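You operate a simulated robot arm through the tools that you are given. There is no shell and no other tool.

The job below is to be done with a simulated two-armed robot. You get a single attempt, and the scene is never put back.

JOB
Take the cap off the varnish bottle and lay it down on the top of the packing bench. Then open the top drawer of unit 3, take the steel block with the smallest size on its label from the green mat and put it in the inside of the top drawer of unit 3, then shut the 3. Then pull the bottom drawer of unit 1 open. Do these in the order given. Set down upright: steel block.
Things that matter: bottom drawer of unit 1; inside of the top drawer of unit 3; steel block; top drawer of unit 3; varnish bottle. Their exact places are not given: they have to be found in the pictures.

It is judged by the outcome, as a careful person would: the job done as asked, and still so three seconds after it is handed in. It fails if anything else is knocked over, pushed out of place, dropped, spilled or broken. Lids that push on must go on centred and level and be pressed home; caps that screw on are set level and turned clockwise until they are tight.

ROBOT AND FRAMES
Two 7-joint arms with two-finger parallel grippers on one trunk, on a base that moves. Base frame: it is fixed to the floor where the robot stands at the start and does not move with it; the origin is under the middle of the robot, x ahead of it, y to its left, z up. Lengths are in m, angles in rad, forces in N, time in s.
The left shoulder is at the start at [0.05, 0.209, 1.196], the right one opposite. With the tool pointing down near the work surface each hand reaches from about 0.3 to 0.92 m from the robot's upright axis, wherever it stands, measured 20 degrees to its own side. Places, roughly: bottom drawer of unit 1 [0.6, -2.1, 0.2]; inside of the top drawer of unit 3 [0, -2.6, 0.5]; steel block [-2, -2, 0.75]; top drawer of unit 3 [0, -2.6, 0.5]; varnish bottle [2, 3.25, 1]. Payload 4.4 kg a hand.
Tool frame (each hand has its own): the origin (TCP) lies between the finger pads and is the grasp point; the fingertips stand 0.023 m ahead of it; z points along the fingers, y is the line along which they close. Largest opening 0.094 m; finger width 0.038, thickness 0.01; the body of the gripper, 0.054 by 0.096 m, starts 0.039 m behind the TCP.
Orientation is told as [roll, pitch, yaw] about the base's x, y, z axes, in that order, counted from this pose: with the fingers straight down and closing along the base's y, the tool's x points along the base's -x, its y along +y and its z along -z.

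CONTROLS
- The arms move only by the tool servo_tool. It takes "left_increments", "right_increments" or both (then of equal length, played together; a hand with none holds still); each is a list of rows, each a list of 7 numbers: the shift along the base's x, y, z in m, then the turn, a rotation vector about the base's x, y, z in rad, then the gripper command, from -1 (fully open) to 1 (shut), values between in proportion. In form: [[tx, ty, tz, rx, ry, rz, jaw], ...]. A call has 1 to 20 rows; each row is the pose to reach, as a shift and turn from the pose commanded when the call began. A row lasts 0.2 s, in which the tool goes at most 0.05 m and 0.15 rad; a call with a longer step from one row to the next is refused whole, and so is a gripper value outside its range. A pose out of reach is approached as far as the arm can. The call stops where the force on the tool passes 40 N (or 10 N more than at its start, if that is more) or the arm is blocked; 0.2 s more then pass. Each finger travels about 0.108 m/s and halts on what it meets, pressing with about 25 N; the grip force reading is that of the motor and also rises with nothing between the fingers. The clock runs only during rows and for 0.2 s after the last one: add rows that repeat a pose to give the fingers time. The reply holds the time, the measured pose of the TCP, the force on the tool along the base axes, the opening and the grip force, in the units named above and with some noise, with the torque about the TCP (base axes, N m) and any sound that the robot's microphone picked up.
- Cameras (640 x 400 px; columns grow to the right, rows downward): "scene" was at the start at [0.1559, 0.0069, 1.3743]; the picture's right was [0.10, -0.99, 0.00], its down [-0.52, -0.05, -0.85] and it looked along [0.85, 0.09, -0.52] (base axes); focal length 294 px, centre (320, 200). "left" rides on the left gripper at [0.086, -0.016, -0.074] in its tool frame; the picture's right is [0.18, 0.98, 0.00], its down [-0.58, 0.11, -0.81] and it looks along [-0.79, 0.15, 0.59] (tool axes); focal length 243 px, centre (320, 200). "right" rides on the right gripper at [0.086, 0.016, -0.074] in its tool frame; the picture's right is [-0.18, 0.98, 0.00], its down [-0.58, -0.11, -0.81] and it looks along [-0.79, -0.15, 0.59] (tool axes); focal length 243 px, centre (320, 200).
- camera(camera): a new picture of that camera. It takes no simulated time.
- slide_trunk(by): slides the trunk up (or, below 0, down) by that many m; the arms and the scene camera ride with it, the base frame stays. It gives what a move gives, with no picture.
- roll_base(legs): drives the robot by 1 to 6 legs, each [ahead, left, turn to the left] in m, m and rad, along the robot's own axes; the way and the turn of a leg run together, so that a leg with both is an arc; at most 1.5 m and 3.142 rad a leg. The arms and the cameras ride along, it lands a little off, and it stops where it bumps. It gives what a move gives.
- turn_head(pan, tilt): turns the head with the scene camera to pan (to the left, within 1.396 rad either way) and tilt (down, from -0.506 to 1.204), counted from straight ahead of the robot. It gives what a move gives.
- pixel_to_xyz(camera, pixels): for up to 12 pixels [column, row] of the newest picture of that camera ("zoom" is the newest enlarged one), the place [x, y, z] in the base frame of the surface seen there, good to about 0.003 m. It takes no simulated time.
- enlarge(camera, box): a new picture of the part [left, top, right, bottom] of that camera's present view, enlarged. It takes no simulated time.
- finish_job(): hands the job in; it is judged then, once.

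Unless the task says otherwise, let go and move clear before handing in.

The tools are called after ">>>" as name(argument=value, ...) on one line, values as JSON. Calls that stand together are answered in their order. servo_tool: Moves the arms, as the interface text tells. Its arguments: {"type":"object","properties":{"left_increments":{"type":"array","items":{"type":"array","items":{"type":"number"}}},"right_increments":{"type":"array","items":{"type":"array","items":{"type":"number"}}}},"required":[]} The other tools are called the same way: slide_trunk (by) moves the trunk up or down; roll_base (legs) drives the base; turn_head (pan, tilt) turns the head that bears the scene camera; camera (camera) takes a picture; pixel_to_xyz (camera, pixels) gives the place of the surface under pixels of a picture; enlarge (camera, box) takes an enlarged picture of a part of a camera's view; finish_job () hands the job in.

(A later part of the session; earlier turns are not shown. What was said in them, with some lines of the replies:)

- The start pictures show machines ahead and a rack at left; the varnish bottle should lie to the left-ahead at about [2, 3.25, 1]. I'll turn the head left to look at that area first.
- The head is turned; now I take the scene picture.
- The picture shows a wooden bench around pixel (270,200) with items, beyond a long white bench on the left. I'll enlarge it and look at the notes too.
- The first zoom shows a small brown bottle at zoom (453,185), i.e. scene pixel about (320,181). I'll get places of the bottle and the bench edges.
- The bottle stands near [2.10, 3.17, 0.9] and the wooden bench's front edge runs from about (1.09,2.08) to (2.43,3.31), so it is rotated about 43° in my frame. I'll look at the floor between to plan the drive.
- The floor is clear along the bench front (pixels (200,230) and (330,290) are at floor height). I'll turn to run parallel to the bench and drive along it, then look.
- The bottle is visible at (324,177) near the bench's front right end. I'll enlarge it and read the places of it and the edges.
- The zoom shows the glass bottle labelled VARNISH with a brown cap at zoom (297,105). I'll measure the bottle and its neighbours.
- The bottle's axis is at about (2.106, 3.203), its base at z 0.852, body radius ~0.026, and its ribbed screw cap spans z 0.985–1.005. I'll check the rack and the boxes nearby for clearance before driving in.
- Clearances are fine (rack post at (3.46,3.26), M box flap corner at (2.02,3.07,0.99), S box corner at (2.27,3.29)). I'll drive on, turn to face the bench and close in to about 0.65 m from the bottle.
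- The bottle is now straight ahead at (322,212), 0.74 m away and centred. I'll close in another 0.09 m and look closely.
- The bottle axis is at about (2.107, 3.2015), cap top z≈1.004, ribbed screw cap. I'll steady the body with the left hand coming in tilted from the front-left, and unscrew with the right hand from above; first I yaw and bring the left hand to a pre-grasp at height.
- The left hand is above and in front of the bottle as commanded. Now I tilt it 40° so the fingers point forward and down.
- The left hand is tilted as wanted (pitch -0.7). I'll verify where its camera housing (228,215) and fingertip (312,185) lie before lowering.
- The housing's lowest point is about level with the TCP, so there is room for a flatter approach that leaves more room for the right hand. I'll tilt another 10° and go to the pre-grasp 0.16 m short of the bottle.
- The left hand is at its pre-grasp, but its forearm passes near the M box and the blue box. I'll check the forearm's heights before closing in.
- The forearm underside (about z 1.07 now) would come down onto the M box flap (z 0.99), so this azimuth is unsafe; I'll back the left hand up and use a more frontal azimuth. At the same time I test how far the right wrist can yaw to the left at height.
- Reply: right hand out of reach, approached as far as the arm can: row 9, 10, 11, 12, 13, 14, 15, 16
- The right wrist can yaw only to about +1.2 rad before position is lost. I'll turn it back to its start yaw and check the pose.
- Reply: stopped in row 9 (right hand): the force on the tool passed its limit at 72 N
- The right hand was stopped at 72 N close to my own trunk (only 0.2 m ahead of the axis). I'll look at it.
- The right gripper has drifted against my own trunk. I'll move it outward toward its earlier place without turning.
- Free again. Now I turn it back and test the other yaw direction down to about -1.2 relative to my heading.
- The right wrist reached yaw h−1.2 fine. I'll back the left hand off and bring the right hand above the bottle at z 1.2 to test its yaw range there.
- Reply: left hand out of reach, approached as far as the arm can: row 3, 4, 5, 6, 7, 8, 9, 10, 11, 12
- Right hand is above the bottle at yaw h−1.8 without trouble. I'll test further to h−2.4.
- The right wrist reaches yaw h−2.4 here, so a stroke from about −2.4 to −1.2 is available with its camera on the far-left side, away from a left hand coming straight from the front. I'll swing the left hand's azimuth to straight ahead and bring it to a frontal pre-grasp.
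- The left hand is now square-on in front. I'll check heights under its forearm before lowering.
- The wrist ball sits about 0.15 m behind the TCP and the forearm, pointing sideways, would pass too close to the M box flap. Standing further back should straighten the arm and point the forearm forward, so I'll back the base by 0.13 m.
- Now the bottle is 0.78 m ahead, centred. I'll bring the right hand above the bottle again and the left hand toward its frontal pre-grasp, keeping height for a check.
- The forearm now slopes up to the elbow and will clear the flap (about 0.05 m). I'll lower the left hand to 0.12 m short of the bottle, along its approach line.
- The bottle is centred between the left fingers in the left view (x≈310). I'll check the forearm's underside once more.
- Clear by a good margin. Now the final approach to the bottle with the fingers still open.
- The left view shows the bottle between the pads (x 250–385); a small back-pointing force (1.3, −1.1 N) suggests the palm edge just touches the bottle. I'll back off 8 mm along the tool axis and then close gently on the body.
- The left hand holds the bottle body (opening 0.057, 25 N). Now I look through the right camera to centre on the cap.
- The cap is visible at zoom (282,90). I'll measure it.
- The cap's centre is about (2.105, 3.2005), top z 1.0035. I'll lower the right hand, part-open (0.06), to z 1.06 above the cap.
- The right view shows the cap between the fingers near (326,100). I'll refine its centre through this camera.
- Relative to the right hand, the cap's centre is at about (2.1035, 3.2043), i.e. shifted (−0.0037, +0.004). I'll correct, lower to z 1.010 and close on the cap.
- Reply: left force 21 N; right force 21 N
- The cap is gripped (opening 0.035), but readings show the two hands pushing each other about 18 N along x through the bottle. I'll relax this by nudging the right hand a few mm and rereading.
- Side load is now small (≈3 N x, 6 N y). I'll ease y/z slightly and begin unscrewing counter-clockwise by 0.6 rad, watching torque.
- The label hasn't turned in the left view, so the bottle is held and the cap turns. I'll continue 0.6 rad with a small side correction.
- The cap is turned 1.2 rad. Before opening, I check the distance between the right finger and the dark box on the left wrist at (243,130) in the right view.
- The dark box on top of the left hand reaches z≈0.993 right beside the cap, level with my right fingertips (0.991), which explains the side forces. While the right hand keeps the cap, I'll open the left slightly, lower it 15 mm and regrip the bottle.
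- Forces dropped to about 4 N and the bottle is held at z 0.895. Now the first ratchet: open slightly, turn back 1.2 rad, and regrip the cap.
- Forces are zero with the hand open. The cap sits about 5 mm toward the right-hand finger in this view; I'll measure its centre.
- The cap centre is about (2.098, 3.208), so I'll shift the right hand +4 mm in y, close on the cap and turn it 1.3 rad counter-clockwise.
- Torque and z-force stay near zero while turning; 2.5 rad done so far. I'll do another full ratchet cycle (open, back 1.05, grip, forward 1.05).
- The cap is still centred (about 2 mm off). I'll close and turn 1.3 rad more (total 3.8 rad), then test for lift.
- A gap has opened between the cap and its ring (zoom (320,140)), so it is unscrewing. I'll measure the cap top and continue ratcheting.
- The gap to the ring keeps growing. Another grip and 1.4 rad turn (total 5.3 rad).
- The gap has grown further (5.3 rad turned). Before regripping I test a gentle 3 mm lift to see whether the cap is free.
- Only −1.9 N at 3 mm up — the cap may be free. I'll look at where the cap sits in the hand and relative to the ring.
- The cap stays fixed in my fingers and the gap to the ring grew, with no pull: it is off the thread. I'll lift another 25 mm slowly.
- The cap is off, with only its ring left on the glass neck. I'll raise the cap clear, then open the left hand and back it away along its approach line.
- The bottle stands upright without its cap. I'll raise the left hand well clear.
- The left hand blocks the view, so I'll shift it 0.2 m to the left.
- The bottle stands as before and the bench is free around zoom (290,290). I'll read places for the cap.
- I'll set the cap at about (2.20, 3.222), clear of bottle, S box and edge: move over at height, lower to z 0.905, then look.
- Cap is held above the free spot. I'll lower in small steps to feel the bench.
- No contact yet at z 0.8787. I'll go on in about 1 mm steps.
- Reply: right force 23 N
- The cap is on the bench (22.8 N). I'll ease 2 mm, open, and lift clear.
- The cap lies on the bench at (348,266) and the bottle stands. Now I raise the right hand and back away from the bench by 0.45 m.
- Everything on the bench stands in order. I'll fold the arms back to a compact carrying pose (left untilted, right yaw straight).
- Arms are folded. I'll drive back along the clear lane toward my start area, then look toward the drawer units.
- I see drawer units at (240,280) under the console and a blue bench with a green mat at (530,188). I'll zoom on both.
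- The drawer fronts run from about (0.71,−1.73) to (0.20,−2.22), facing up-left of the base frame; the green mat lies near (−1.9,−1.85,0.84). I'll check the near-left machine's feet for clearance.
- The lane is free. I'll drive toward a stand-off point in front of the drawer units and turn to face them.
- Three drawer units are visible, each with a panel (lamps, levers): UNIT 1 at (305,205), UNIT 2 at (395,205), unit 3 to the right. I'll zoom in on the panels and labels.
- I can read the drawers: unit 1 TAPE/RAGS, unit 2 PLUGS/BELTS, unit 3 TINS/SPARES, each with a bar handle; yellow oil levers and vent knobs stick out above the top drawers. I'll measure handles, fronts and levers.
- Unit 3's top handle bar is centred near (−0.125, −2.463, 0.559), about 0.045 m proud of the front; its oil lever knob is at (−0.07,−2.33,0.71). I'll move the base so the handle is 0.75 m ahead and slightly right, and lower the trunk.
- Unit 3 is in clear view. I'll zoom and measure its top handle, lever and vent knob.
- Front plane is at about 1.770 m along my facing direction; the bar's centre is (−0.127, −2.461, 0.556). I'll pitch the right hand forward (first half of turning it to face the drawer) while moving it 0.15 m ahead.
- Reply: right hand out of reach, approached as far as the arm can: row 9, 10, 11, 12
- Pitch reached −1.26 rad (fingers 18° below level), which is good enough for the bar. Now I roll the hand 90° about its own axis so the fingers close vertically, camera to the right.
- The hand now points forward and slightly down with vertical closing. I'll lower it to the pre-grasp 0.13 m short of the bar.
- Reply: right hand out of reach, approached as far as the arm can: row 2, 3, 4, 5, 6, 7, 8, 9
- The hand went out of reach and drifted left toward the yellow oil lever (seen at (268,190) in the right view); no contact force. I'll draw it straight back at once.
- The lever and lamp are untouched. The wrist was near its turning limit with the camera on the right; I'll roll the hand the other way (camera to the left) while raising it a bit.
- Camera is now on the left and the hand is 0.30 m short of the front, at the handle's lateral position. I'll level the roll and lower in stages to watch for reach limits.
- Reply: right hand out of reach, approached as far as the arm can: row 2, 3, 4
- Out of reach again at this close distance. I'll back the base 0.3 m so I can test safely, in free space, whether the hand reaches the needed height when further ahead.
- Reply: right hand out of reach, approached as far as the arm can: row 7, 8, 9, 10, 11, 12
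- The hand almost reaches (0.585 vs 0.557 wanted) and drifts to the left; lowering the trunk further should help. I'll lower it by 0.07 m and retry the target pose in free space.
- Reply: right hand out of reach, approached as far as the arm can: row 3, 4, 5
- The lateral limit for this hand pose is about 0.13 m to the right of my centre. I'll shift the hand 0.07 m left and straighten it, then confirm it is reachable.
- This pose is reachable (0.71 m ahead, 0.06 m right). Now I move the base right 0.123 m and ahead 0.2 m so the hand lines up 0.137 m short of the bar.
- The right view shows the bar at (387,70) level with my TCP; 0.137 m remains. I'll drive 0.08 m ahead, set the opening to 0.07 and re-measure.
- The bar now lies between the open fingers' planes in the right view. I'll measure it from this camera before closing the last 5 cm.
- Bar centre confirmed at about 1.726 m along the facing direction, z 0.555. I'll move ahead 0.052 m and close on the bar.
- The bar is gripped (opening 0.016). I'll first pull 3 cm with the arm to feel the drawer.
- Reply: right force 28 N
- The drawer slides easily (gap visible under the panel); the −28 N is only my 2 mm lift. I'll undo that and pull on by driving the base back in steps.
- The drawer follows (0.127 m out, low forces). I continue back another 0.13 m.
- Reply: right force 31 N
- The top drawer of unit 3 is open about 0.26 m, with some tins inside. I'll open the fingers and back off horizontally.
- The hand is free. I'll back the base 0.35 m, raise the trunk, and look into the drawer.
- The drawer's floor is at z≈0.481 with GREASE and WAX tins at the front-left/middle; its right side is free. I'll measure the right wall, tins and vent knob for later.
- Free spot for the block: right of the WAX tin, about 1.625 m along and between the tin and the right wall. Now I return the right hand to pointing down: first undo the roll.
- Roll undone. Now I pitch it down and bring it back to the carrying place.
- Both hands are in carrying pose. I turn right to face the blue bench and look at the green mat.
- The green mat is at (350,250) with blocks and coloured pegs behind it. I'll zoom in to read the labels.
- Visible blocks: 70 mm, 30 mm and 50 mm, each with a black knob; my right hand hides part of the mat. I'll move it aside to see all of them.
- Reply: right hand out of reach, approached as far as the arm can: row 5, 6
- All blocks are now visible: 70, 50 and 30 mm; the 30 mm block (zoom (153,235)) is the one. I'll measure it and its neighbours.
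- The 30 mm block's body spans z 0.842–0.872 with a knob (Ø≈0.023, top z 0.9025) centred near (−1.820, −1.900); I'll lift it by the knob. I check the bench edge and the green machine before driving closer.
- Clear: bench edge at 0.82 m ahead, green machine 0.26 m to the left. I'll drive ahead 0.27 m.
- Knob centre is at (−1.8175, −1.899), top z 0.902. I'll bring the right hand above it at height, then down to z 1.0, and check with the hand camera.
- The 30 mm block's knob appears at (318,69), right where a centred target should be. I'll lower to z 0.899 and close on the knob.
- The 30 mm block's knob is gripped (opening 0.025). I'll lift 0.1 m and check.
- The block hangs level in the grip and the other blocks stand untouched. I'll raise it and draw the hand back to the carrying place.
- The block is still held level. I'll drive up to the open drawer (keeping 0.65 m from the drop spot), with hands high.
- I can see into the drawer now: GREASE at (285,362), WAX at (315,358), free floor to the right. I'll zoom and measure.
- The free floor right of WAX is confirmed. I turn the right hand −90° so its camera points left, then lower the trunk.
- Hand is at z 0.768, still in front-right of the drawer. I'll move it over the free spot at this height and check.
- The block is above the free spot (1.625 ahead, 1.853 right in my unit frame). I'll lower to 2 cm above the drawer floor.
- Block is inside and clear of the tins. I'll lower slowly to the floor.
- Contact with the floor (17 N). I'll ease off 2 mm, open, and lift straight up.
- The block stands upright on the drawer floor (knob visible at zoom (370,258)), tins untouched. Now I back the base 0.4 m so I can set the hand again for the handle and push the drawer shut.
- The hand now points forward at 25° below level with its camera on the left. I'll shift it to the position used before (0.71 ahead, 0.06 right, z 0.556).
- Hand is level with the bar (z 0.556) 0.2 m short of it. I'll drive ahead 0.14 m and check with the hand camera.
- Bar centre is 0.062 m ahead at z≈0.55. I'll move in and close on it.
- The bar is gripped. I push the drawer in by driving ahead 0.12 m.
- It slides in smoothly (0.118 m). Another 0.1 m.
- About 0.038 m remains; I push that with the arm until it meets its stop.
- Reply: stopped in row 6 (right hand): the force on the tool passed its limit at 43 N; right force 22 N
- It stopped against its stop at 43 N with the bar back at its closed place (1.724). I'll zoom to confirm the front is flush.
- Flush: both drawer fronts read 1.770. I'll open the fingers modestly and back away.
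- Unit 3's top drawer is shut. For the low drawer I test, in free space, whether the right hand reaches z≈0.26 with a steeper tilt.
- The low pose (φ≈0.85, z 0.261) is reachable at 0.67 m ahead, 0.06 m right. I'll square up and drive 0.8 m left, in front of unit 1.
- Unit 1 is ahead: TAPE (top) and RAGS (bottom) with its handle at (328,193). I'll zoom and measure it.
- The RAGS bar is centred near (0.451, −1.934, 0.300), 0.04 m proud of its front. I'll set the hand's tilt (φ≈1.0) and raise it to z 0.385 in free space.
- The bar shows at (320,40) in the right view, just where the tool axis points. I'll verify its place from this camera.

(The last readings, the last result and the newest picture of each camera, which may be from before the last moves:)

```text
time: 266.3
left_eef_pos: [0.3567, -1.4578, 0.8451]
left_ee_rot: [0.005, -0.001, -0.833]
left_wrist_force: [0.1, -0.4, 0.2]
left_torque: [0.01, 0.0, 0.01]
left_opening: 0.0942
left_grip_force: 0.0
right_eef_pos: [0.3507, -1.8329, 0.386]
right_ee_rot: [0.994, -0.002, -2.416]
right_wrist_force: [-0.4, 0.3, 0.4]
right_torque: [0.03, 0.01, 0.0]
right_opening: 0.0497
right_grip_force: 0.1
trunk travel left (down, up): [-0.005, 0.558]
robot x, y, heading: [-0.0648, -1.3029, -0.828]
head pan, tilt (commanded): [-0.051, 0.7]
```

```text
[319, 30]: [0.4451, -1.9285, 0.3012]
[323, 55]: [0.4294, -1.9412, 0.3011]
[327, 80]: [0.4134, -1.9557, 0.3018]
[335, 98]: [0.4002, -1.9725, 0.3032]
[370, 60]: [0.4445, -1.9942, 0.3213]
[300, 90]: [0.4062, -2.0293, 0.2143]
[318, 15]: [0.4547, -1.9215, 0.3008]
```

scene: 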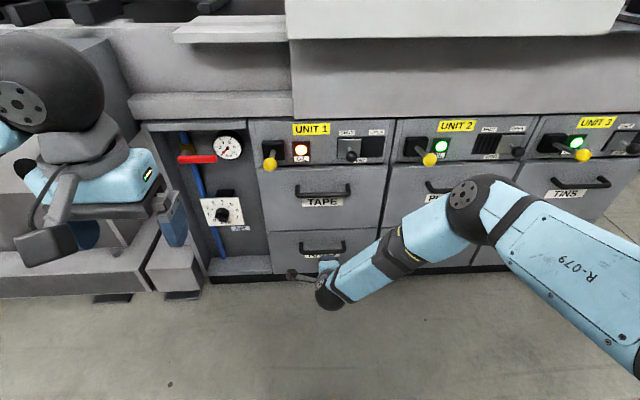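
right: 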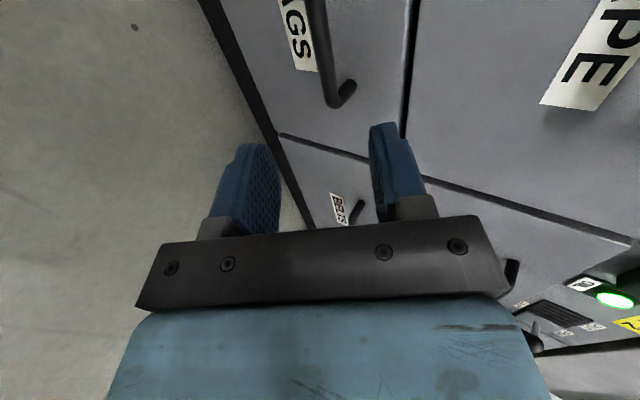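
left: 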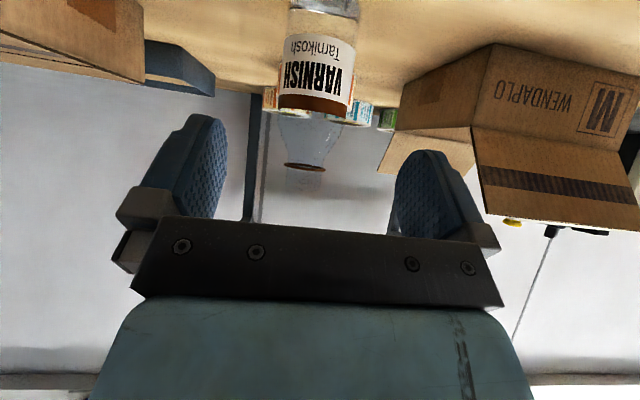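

Confirmed. I'll approach along the tool axis in two stages; first most of the way.

>>> servo_tool(right_increments=[[0.0236, -0.0257, -0.0218, 0, 0, 0, -0.064], [0.0472, -0.0514, -0.0435, 0, 0, 0, -0.064], [0.066, -0.072, -0.061, 0, 0, 0, -0.064], [0.066, -0.072, -0.061, 0, 0, 0, -0.064]])

>>> camera(camera="right")

```text
time: 267.3
left_eef_pos: [0.3561, -1.4591, 0.8439]
left_ee_rot: [0.005, -0.001, -0.832]
left_wrist_force: [-0.5, 0.1, 0.2]
left_torque: [0.0, 0.0, 0.01]
left_opening: 0.0941
left_grip_force: 0.0
right_eef_pos: [0.4158, -1.9028, 0.3245]
right_ee_rot: [0.991, -0.003, -2.414]
right_wrist_force: [0.5, -0.3, -1.0]
right_torque: [-0.02, 0.0, -0.01]
right_opening: 0.0498
right_grip_force: 0.0
trunk travel left (down, up): [-0.005, 0.558]
robot x, y, heading: [-0.0663, -1.3021, -0.827]
head pan, tilt (commanded): [-0.051, 0.7]
```

```text
taken
```

right: 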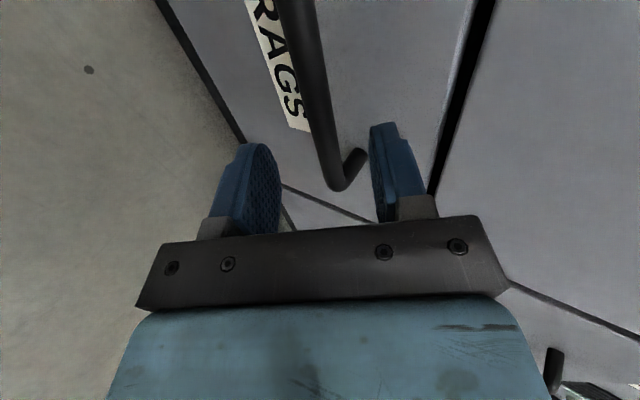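

The bar is centred between the fingers at (320,115). Final 5 cm and close.

>>> servo_tool(right_increments=[[0.0099, -0.0108, -0.0082, 0, 0, 0, -0.064], [0.0198, -0.0216, -0.0163, 0, 0, 0, -0.064], [0.0297, -0.0324, -0.0245, 0, 0, 0, -0.064], [0.0297, -0.0324, -0.0245, 0, 0, 0, 0.2], [0.0297, -0.0324, -0.0245, 0, 0, 0, 0.6], [0.0297, -0.0324, -0.0245, 0, 0, 0, 1], [0.0297, -0.0324, -0.0245, 0, 0, 0, 1]])

>>> camera(camera="right")

```text
time: 268.9
left_eef_pos: [0.3564, -1.4584, 0.8454]
left_ee_rot: [0.005, 0.0, -0.832]
left_wrist_force: [0.6, 0.4, -0.4]
left_torque: [0.01, 0.03, 0.02]
left_opening: 0.0939
left_grip_force: 0.0
right_eef_pos: [0.4235, -1.9177, 0.3264]
right_ee_rot: [0.993, -0.002, -2.416]
right_wrist_force: [0.4, 0.0, 0.0]
right_torque: [0.01, 0.01, 0.01]
right_opening: 0.0
right_grip_force: 25.0
right hand out of reach, approached as far as the arm can: row 1, 2, 3, 4, 5, 6, 7
trunk travel left (down, up): [-0.005, 0.558]
robot x, y, heading: [-0.0601, -1.3022, -0.827]
head pan, tilt (commanded): [-0.051, 0.7]
```

```text
taken
```

right: 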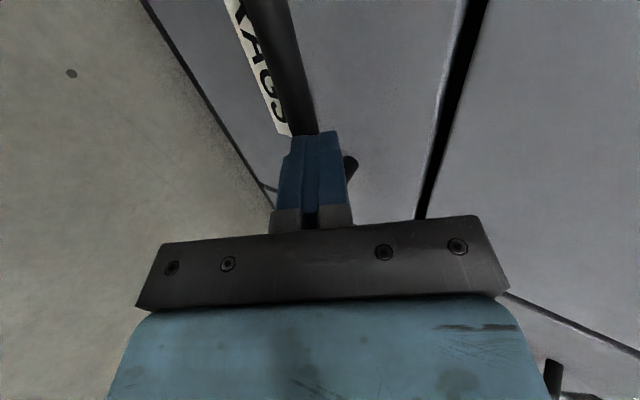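

The arm ran out of reach (0.8 m ahead) and closed on nothing in front of the bar, without contact. I'll open and retreat along the axis, then bring the base 0.1 m closer.

>>> servo_tool(right_increments=[[-0.015, 0.0164, 0.0142, 0, 0, 0, 1], [-0.03, 0.0327, 0.0285, 0, 0, 0, 1], [-0.0456, 0.0497, 0.0433, 0, 0, 0, 0.5], [-0.0608, 0.0663, 0.0578, 0, 0, 0, -0.064], [-0.0757, 0.0825, 0.072, 0, 0, 0, -0.064], [-0.0757, 0.0825, 0.072, 0, 0, 0, -0.064]])

>>> roll_base(legs=[[0.1, 0, 0]])

>>> camera(camera="right")

>>> pixel_to_xyz(camera="right", pixels=[[319, 30], [323, 55], [327, 80], [315, 90], [318, 15], [310, 120]])

```text
time: 270.3
left_eef_pos: [0.3556, -1.459, 0.8452]
left_ee_rot: [0.005, 0.0, -0.833]
left_wrist_force: [-0.6, 0.2, -1.0]
left_torque: [0.0, -0.01, -0.01]
left_opening: 0.0938
left_grip_force: 0.1
right_eef_pos: [0.348, -1.8354, 0.3975]
right_ee_rot: [0.994, -0.002, -2.417]
right_wrist_force: [0.7, 0.2, 0.5]
right_torque: [0.0, -0.04, -0.01]
right_opening: 0.0501
right_grip_force: 0.1
trunk travel left (down, up): [-0.005, 0.558]
robot x, y, heading: [-0.0658, -1.2976, -0.829]
head pan, tilt (commanded): [-0.051, 0.7]
```

```text
time: 271.5
left_eef_pos: [0.4236, -1.5307, 0.8447]
left_ee_rot: [0.005, 0.001, -0.83]
left_wrist_force: [-0.8, -0.2, 0.5]
left_torque: [0.0, 0.0, -0.01]
left_opening: 0.0943
left_grip_force: 0.2
right_eef_pos: [0.415, -1.9076, 0.3968]
right_ee_rot: [0.991, -0.001, -2.417]
right_wrist_force: [0.2, 0.5, -0.1]
right_torque: [0.0, -0.01, -0.02]
right_opening: 0.05
right_grip_force: 0.1
trunk travel left (down, up): [-0.005, 0.558]
robot x, y, heading: [-0.0004, -1.371, -0.827]
head pan, tilt (commanded): [-0.051, 0.7]
```

```text
taken
```

right: 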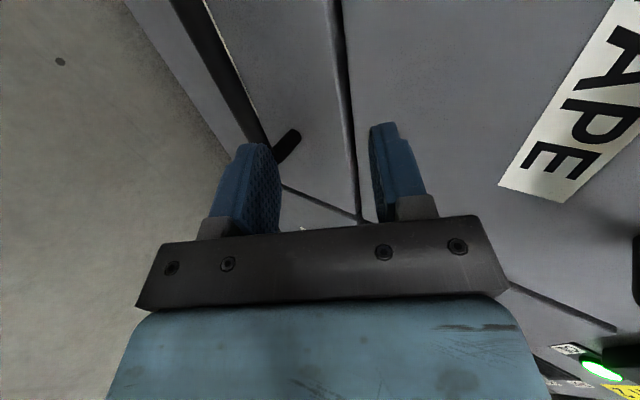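

```text
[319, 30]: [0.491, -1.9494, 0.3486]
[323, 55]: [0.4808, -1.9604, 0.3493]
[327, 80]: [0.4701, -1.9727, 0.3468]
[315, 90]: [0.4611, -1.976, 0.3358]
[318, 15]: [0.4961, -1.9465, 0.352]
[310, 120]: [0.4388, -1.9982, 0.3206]
```

Base is now at 1.01 m along; the TCP is above the approach line. I'll lower to 6 cm before the bar on the line, with the fingers open.

>>> servo_tool(right_increments=[[-0.002, 0.002, -0.022, 0, 0, 0, -0.064], [-0.004, 0.0044, -0.044, 0, 0, 0, -0.064], [-0.004, 0.0044, -0.065, 0, 0, 0, -0.064], [-0.004, 0.0044, -0.065, 0, 0, 0, -0.064]])

>>> camera(camera="right")

>>> pixel_to_xyz(camera="right", pixels=[[300, 50], [310, 80], [318, 110], [325, 140], [300, 30]])

```text
time: 272.5
left_eef_pos: [0.4242, -1.5312, 0.8446]
left_ee_rot: [0.006, 0.0, -0.83]
left_wrist_force: [0.0, -0.5, -0.2]
left_torque: [0.02, -0.01, -0.04]
left_opening: 0.0942
left_grip_force: 0.2
right_eef_pos: [0.424, -1.8991, 0.337]
right_ee_rot: [0.979, -0.009, -2.429]
right_wrist_force: [0.1, -0.2, 0.0]
right_torque: [0.0, 0.01, 0.04]
right_opening: 0.0503
right_grip_force: 0.0
right hand out of reach, approached as far as the arm can: row 2, 3, 4
trunk travel left (down, up): [-0.005, 0.558]
robot x, y, heading: [-0.0006, -1.3747, -0.833]
head pan, tilt (commanded): [-0.051, 0.7]
```

```text
taken
```

right: 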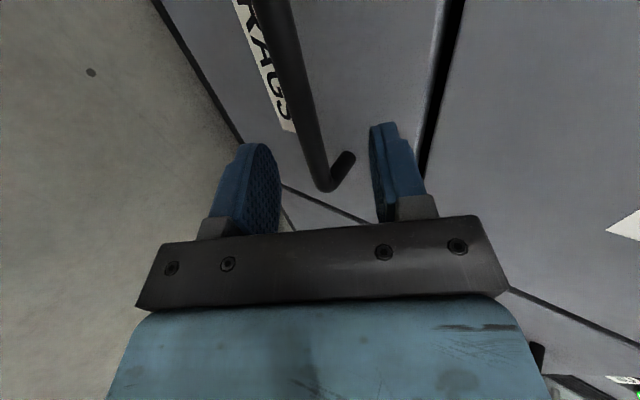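

```text
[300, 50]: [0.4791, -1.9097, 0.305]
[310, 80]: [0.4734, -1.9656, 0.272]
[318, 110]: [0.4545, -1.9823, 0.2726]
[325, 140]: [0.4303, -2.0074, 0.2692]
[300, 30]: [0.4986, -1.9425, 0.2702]
```

At this height the wrist cannot hold φ=1.0; φ=0.85 was reachable in the free-space test. I'll ease the tilt to 0.85, narrow the opening to 0.042, and recheck before the last 5 cm.

>>> servo_tool(right_increments=[[0, 0, 0, 0.048, 0.044, 0.01, 0.1], [0, 0, 0, 0.0958, 0.0879, 0.02, 0.1], [0, 0, 0, 0.0958, 0.0879, 0.02, 0.1]])

>>> camera(camera="right")

>>> pixel_to_xyz(camera="right", pixels=[[310, 50], [318, 80], [323, 100], [328, 120], [333, 140], [300, 20]])

```text
time: 273.3
left_eef_pos: [0.4221, -1.5308, 0.8448]
left_ee_rot: [0.007, 0.0, -0.831]
left_wrist_force: [-0.3, -0.1, -0.7]
left_torque: [-0.01, 0.0, 0.02]
left_opening: 0.0939
left_grip_force: 0.0
right_eef_pos: [0.4251, -1.8996, 0.3371]
right_ee_rot: [0.861, -0.005, -2.396]
right_wrist_force: [-0.5, -0.2, -0.6]
right_torque: [-0.01, -0.01, 0.0]
right_opening: 0.0425
right_grip_force: 0.1
trunk travel left (down, up): [-0.005, 0.558]
robot x, y, heading: [-0.0021, -1.373, -0.829]
head pan, tilt (commanded): [-0.051, 0.7]
```

```text
taken
```

right: 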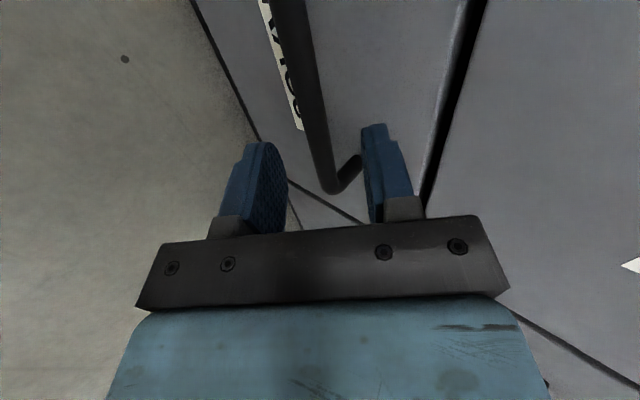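

```text
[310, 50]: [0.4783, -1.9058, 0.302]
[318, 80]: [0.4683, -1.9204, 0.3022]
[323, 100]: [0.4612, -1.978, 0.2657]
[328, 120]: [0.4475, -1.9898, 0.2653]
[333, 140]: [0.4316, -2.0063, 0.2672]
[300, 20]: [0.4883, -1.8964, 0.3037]
```

The bar lies between the fingers, about 4 mm low. I'll go in the last 5 cm along the axis with that correction and close.

>>> servo_tool(right_increments=[[0.0088, -0.0096, -0.0137, 0, 0, 0, 0.1], [0.0176, -0.0191, -0.0273, 0, 0, 0, 0.1], [0.0264, -0.0287, -0.041, 0, 0, 0, 0.1], [0.0264, -0.0287, -0.041, 0, 0, 0, 0.1]])

>>> camera(camera="right")

```text
time: 274.3
left_eef_pos: [0.4233, -1.531, 0.846]
left_ee_rot: [0.005, 0.0, -0.832]
left_wrist_force: [0.4, -0.2, 0.0]
left_torque: [0.01, -0.01, -0.02]
left_opening: 0.0939
left_grip_force: 0.1
right_eef_pos: [0.4515, -1.9289, 0.2967]
right_ee_rot: [0.861, -0.003, -2.397]
right_wrist_force: [-1.1, 0.7, -0.6]
right_torque: [0.0, 0.01, -0.01]
right_opening: 0.0424
right_grip_force: 0.1
trunk travel left (down, up): [-0.005, 0.558]
robot x, y, heading: [-0.0023, -1.3739, -0.83]
head pan, tilt (commanded): [-0.051, 0.7]
```

```text
taken
```

right: 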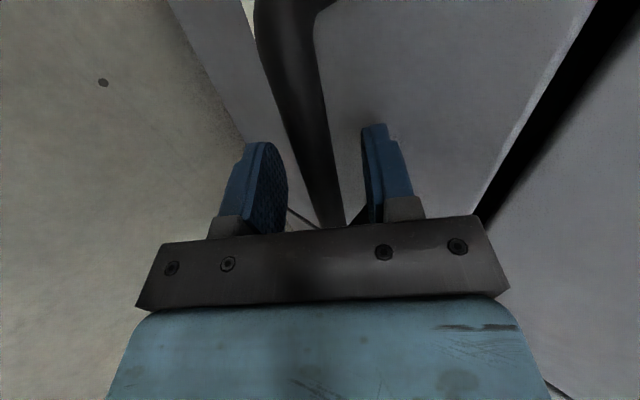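

The bar is now between the two fingers with no contact force. I close on it.

>>> servo_tool(right_increments=[[0, 0, 0, 0, 0, 0, 0.4], [0, 0, 0, 0, 0, 0, 0.7], [0, 0, 0, 0, 0, 0, 1], [0, 0, 0, 0, 0, 0, 1]])

>>> camera(camera="right")

```text
time: 275.3
left_eef_pos: [0.423, -1.5314, 0.8456]
left_ee_rot: [0.005, -0.001, -0.832]
left_wrist_force: [0.0, 0.2, -0.9]
left_torque: [0.04, 0.0, 0.03]
left_opening: 0.094
left_grip_force: 0.1
right_eef_pos: [0.4516, -1.9296, 0.2966]
right_ee_rot: [0.863, -0.004, -2.397]
right_wrist_force: [2.0, -0.8, 3.8]
right_torque: [0.58, -0.62, -0.69]
right_opening: 0.0155
right_grip_force: 44.9
trunk travel left (down, up): [-0.005, 0.558]
robot x, y, heading: [0.0035, -1.3705, -0.823]
head pan, tilt (commanded): [-0.051, 0.7]
```

```text
taken
```

right: 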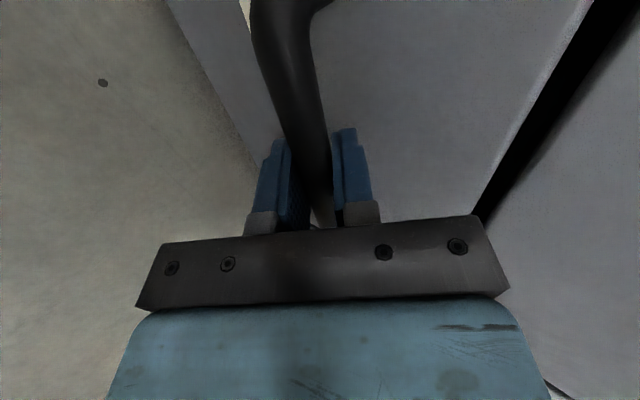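

The handle is gripped (opening 0.0155) with low forces. I pull by driving the base back 0.1 m.

>>> roll_base(legs=[[-0.1, 0, 0]])

>>> camera(camera="scene")

```text
time: 276.4
left_eef_pos: [0.3556, -1.4579, 0.8456]
left_ee_rot: [0.005, -0.002, -0.831]
left_wrist_force: [-0.3, 0.2, -0.2]
left_torque: [-0.03, 0.02, 0.0]
left_opening: 0.0937
left_grip_force: 0.2
right_eef_pos: [0.3826, -1.855, 0.2968]
right_ee_rot: [0.862, -0.002, -2.394]
right_wrist_force: [1.5, 2.4, 5.9]
right_torque: [0.5, -0.63, -0.85]
right_opening: 0.0156
right_grip_force: 45.1
trunk travel left (down, up): [-0.005, 0.558]
robot x, y, heading: [-0.0696, -1.2996, -0.827]
head pan, tilt (commanded): [-0.051, 0.7]
```

```text
taken
```

scene: 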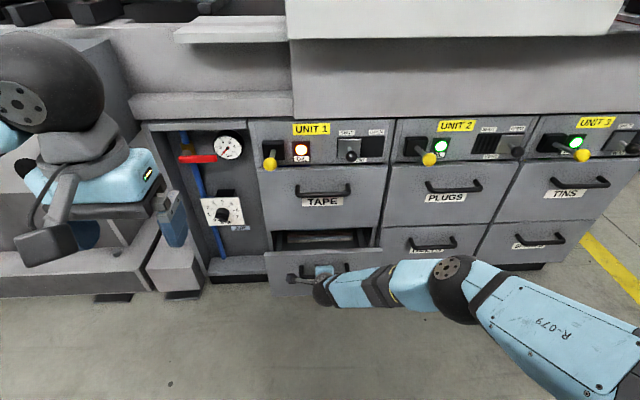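

The drawer comes out easily. I continue back another 0.14 m.

>>> roll_base(legs=[[-0.14, 0, 0]])

>>> camera(camera="scene")

```text
time: 277.8
left_eef_pos: [0.2622, -1.3537, 0.8454]
left_ee_rot: [0.006, -0.002, -0.832]
left_wrist_force: [0.4, -0.3, 0.1]
left_torque: [0.02, 0.01, -0.05]
left_opening: 0.094
left_grip_force: 0.1
right_eef_pos: [0.2898, -1.7527, 0.2973]
right_ee_rot: [0.865, -0.001, -2.397]
right_wrist_force: [-2.5, -2.5, 5.4]
right_torque: [0.64, -0.69, -0.68]
right_opening: 0.0159
right_grip_force: 45.1
trunk travel left (down, up): [-0.005, 0.558]
robot x, y, heading: [-0.1601, -1.1969, -0.833]
head pan, tilt (commanded): [-0.051, 0.7]
```

```text
taken
```

scene: 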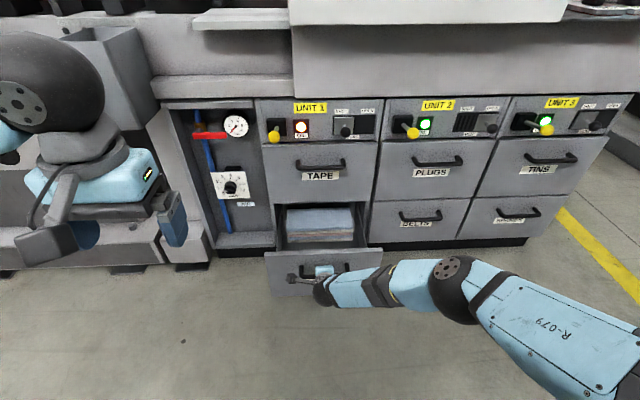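

It is open about 0.24 m, rags visible. I'll pull a bit further in small steps to open it well, watching the force for the stop.

>>> roll_base(legs=[[-0.04, 0, 0]])

```text
time: 278.6
left_eef_pos: [0.2348, -1.3253, 0.8452]
left_ee_rot: [0.004, -0.001, -0.829]
left_wrist_force: [0.0, 0.6, 0.6]
left_torque: [-0.01, -0.04, -0.01]
left_opening: 0.094
left_grip_force: 0.2
right_eef_pos: [0.2622, -1.7227, 0.297]
right_ee_rot: [0.864, -0.002, -2.397]
right_wrist_force: [-1.6, 0.0, 4.7]
right_torque: [0.56, -0.64, -0.66]
right_opening: 0.0157
right_grip_force: 45.3
trunk travel left (down, up): [-0.005, 0.558]
robot x, y, heading: [-0.1878, -1.1681, -0.83]
head pan, tilt (commanded): [-0.051, 0.7]
```

0.28 m and still free. One more 0.04 m step.

>>> roll_base(legs=[[-0.04, 0, 0]])

```text
time: 279.5
left_eef_pos: [0.2168, -1.3052, 0.8453]
left_ee_rot: [0.006, -0.001, -0.831]
left_wrist_force: [0.4, -0.6, 0.9]
left_torque: [-0.02, -0.02, -0.01]
left_opening: 0.0939
left_grip_force: 0.2
right_eef_pos: [0.2489, -1.7125, 0.3047]
right_ee_rot: [0.88, -0.004, -2.404]
right_wrist_force: [-1.3, 0.9, 1.9]
right_torque: [0.12, -0.12, -0.36]
right_opening: 0.0157
right_grip_force: 44.6
trunk travel left (down, up): [-0.005, 0.558]
robot x, y, heading: [-0.2035, -1.1459, -0.828]
head pan, tilt (commanded): [-0.051, 0.7]
stopped in leg 1: the force on the tool passed its limit at 95 N (the readings are from after the stop); the commanded pose is now the measured one
```

It reached its end stop at about 0.297 m (fully open). I'll look at it before letting go.

>>> camera(camera="scene")

>>> camera(camera="right")

```text
taken
```

scene: 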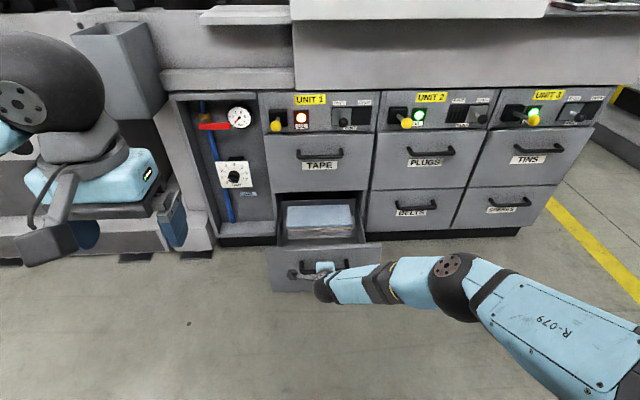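

```text
taken
```

right: 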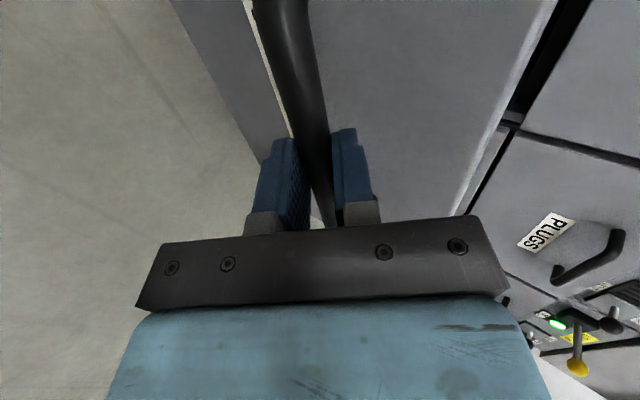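

Fully open with the rags undisturbed. I'll open the fingers slightly and slide them off the bar along the tool axis.

>>> servo_tool(right_increments=[[0, 0, 0, 0, 0, 0, 0.5], [0, 0, 0, 0, 0, 0, 0.2], [0, 0, 0, 0, 0, 0, 0.2], [-0.0078, 0.0086, 0.0096, 0, 0, 0, 0.2], [-0.0155, 0.0171, 0.0191, 0, 0, 0, 0.2], [-0.031, 0.0342, 0.0382, 0, 0, 0, 0.1], [-0.0518, 0.0571, 0.0637, 0, 0, 0, 0], [-0.07, 0.077, 0.086, 0, 0, 0, 0]])

>>> camera(camera="right")

>>> camera(camera="scene")

```text
time: 281.3
left_eef_pos: [0.216, -1.3053, 0.8456]
left_ee_rot: [0.005, 0.0, -0.831]
left_wrist_force: [-0.4, -0.5, 0.1]
left_torque: [0.0, 0.01, 0.0]
left_opening: 0.0937
left_grip_force: 0.2
right_eef_pos: [0.1771, -1.6355, 0.3929]
right_ee_rot: [0.878, -0.004, -2.403]
right_wrist_force: [1.1, 0.4, -0.2]
right_torque: [0.01, 0.04, 0.02]
right_opening: 0.0471
right_grip_force: 0.0
trunk travel left (down, up): [-0.005, 0.558]
robot x, y, heading: [-0.2068, -1.1463, -0.831]
head pan, tilt (commanded): [-0.051, 0.7]
```

```text
taken
```

right: 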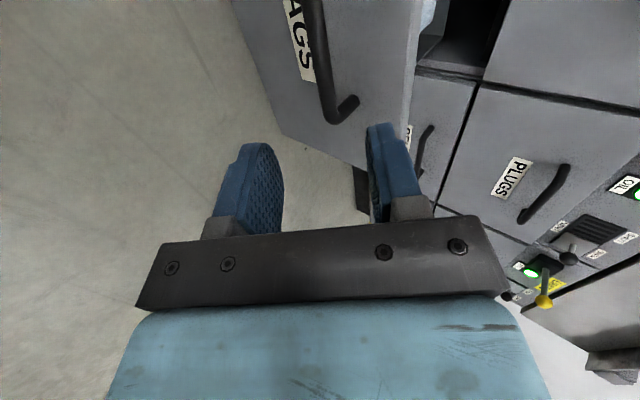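

```text
taken
```

scene: 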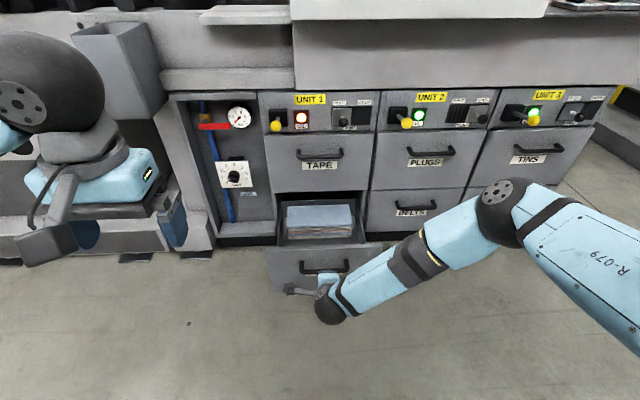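

The hand is free of the handle. I'll back away 0.35 m and check the final state.

>>> roll_base(legs=[[-0.35, 0, 0]])

>>> slide_trunk(by=0.3)

>>> turn_head(pan=-0.15, tilt=0.55)

>>> camera(camera="scene")

```text
time: 283.6
left_eef_pos: [-0.0241, -1.0426, 0.8454]
left_ee_rot: [0.005, -0.001, -0.834]
left_wrist_force: [0.1, 0.0, 0.2]
left_torque: [0.03, -0.02, -0.04]
left_opening: 0.0942
left_grip_force: 0.0
right_eef_pos: [-0.0633, -1.3737, 0.3921]
right_ee_rot: [0.88, -0.005, -2.406]
right_wrist_force: [0.0, 0.5, 0.4]
right_torque: [0.0, -0.04, -0.01]
right_opening: 0.0469
right_grip_force: 0.1
trunk travel left (down, up): [-0.005, 0.558]
robot x, y, heading: [-0.4464, -0.8837, -0.837]
head pan, tilt (commanded): [-0.051, 0.7]
```

```text
time: 286.6
left_eef_pos: [-0.0239, -1.0442, 1.1449]
left_ee_rot: [0.005, 0.0, -0.833]
left_wrist_force: [0.5, -0.3, 0.7]
left_torque: [-0.03, 0.0, -0.04]
left_opening: 0.0938
left_grip_force: 0.1
right_eef_pos: [-0.063, -1.3747, 0.6926]
right_ee_rot: [0.878, -0.006, -2.406]
right_wrist_force: [-0.6, 0.2, -0.6]
right_torque: [0.01, -0.01, 0.01]
right_opening: 0.0468
right_grip_force: 0.1
trunk travel left (down, up): [-0.305, 0.258]
robot x, y, heading: [-0.445, -0.8873, -0.834]
head pan, tilt (commanded): [-0.051, 0.7]
```

```text
time: 287.3
left_eef_pos: [-0.023, -1.044, 1.1462]
left_ee_rot: [0.005, 0.0, -0.832]
left_wrist_force: [-0.1, -1.0, -0.2]
left_torque: [0.03, 0.02, 0.0]
left_opening: 0.0941
left_grip_force: 0.0
right_eef_pos: [-0.0637, -1.3749, 0.693]
right_ee_rot: [0.878, -0.005, -2.405]
right_wrist_force: [0.3, -0.2, 0.8]
right_torque: [0.0, -0.01, 0.0]
right_opening: 0.047
right_grip_force: 0.0
trunk travel left (down, up): [-0.305, 0.258]
robot x, y, heading: [-0.4414, -0.8824, -0.829]
head pan, tilt (commanded): [-0.15, 0.55]
```

```text
taken
```

scene: 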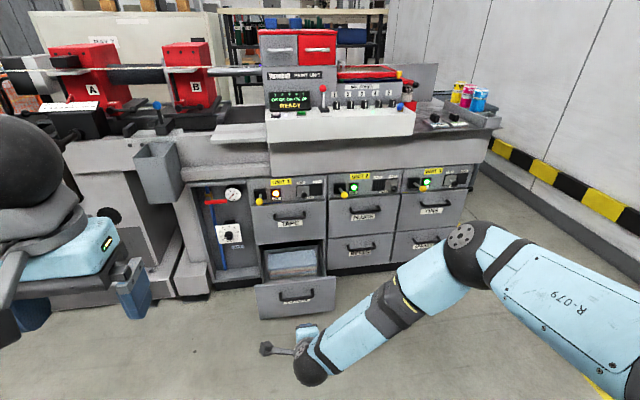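

>>> enlarge(camera="scene", box=[240, 165, 480, 325])

>>> pixel_to_xyz(camera="scene", pixels=[[410, 215], [425, 222], [320, 235], [365, 230], [330, 290], [275, 315], [405, 250]])

```text
2.50 times, centred on (360, 245) of scene
```

zoom: 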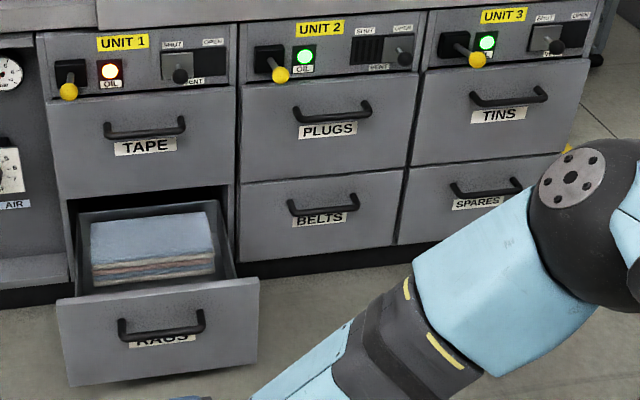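

```text
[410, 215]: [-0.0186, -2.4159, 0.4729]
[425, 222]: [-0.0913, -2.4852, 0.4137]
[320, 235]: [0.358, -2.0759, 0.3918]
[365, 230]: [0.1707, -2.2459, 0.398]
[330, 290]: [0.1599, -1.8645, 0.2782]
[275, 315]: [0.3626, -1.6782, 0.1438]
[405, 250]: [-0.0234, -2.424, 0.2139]
```

Unit 3's drawers are flush, unit 1's RAGS drawer is open about 0.29 m. As a last check I glance back at the packing bench.

>>> turn_head(pan=1.396, tilt=0.1)

>>> camera(camera="scene")

```text
time: 289.0
left_eef_pos: [-0.0236, -1.0451, 1.1453]
left_ee_rot: [0.003, 0.0, -0.832]
left_wrist_force: [0.2, -0.5, 0.9]
left_torque: [-0.01, -0.03, 0.0]
left_opening: 0.0943
left_grip_force: 0.0
right_eef_pos: [-0.0633, -1.3742, 0.6927]
right_ee_rot: [0.879, -0.005, -2.405]
right_wrist_force: [0.9, -0.4, 0.6]
right_torque: [0.01, -0.01, 0.0]
right_opening: 0.0472
right_grip_force: 0.1
trunk travel left (down, up): [-0.305, 0.258]
robot x, y, heading: [-0.4435, -0.8861, -0.83]
head pan, tilt (commanded): [1.396, 0.099]
```

```text
taken
```

scene: 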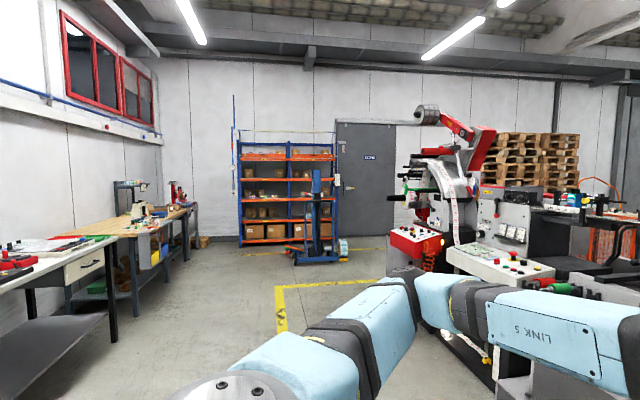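

>>> enlarge(camera="scene", box=[110, 175, 210, 240])

```text
6.15 times, centred on (160, 208) of scene
```

zoom: 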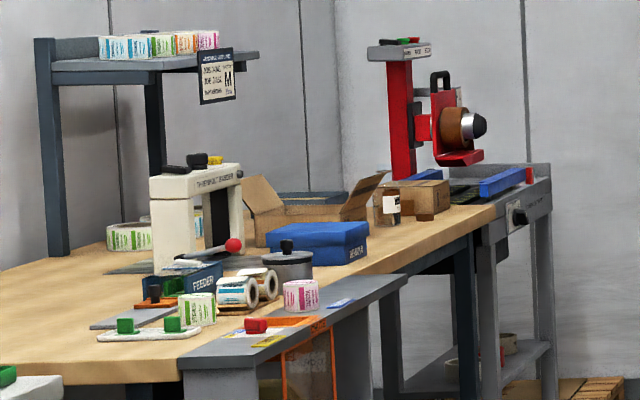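

The packing bench is as I left it: the bottle is upright at zoom (390,205) and the cap lies beside it at zoom (424,216). Everything asked has been done in the order given and both hands are clear, so I hand the job in.

>>> finish_job()

```text
The job is handed in.
```

The whole job is done in the order you gave, and I've handed it in. I had no verdict back beyond confirmation that it was received.

- **Varnish bottle:** the cap is unscrewed and lies on the packing bench beside the bottle. The bottle is upright, a few millimetres from where it started.
- **Steel block:** the 30 mm block was the smallest of the three on the green mat (30, 50 and 70 mm). It stands upright in the top drawer of unit 3, to the right of the grease and wax tins.
- **Unit 3:** the top drawer is shut, and its front is flush with the drawer below.
- **Unit 1:** the bottom drawer is open about 0.29 m, at its end stop.

Three forces went over the limit during the job, and I saw no damage in the pictures afterwards:

- **My own trunk:** the right hand pressed against it at 72 N early on, before I gripped the bottle.
- **Unit 1 bottom drawer:** the pull peaked at 95 N when it reached its end stop.
- **Unit 3 top drawer:** the push peaked at 43 N when it closed.

The right hand also drifted close to unit 3's yellow oil lever but did not touch it, and its lamp still shows green. In my last look, the packing bench and the other drawers were undisturbed.
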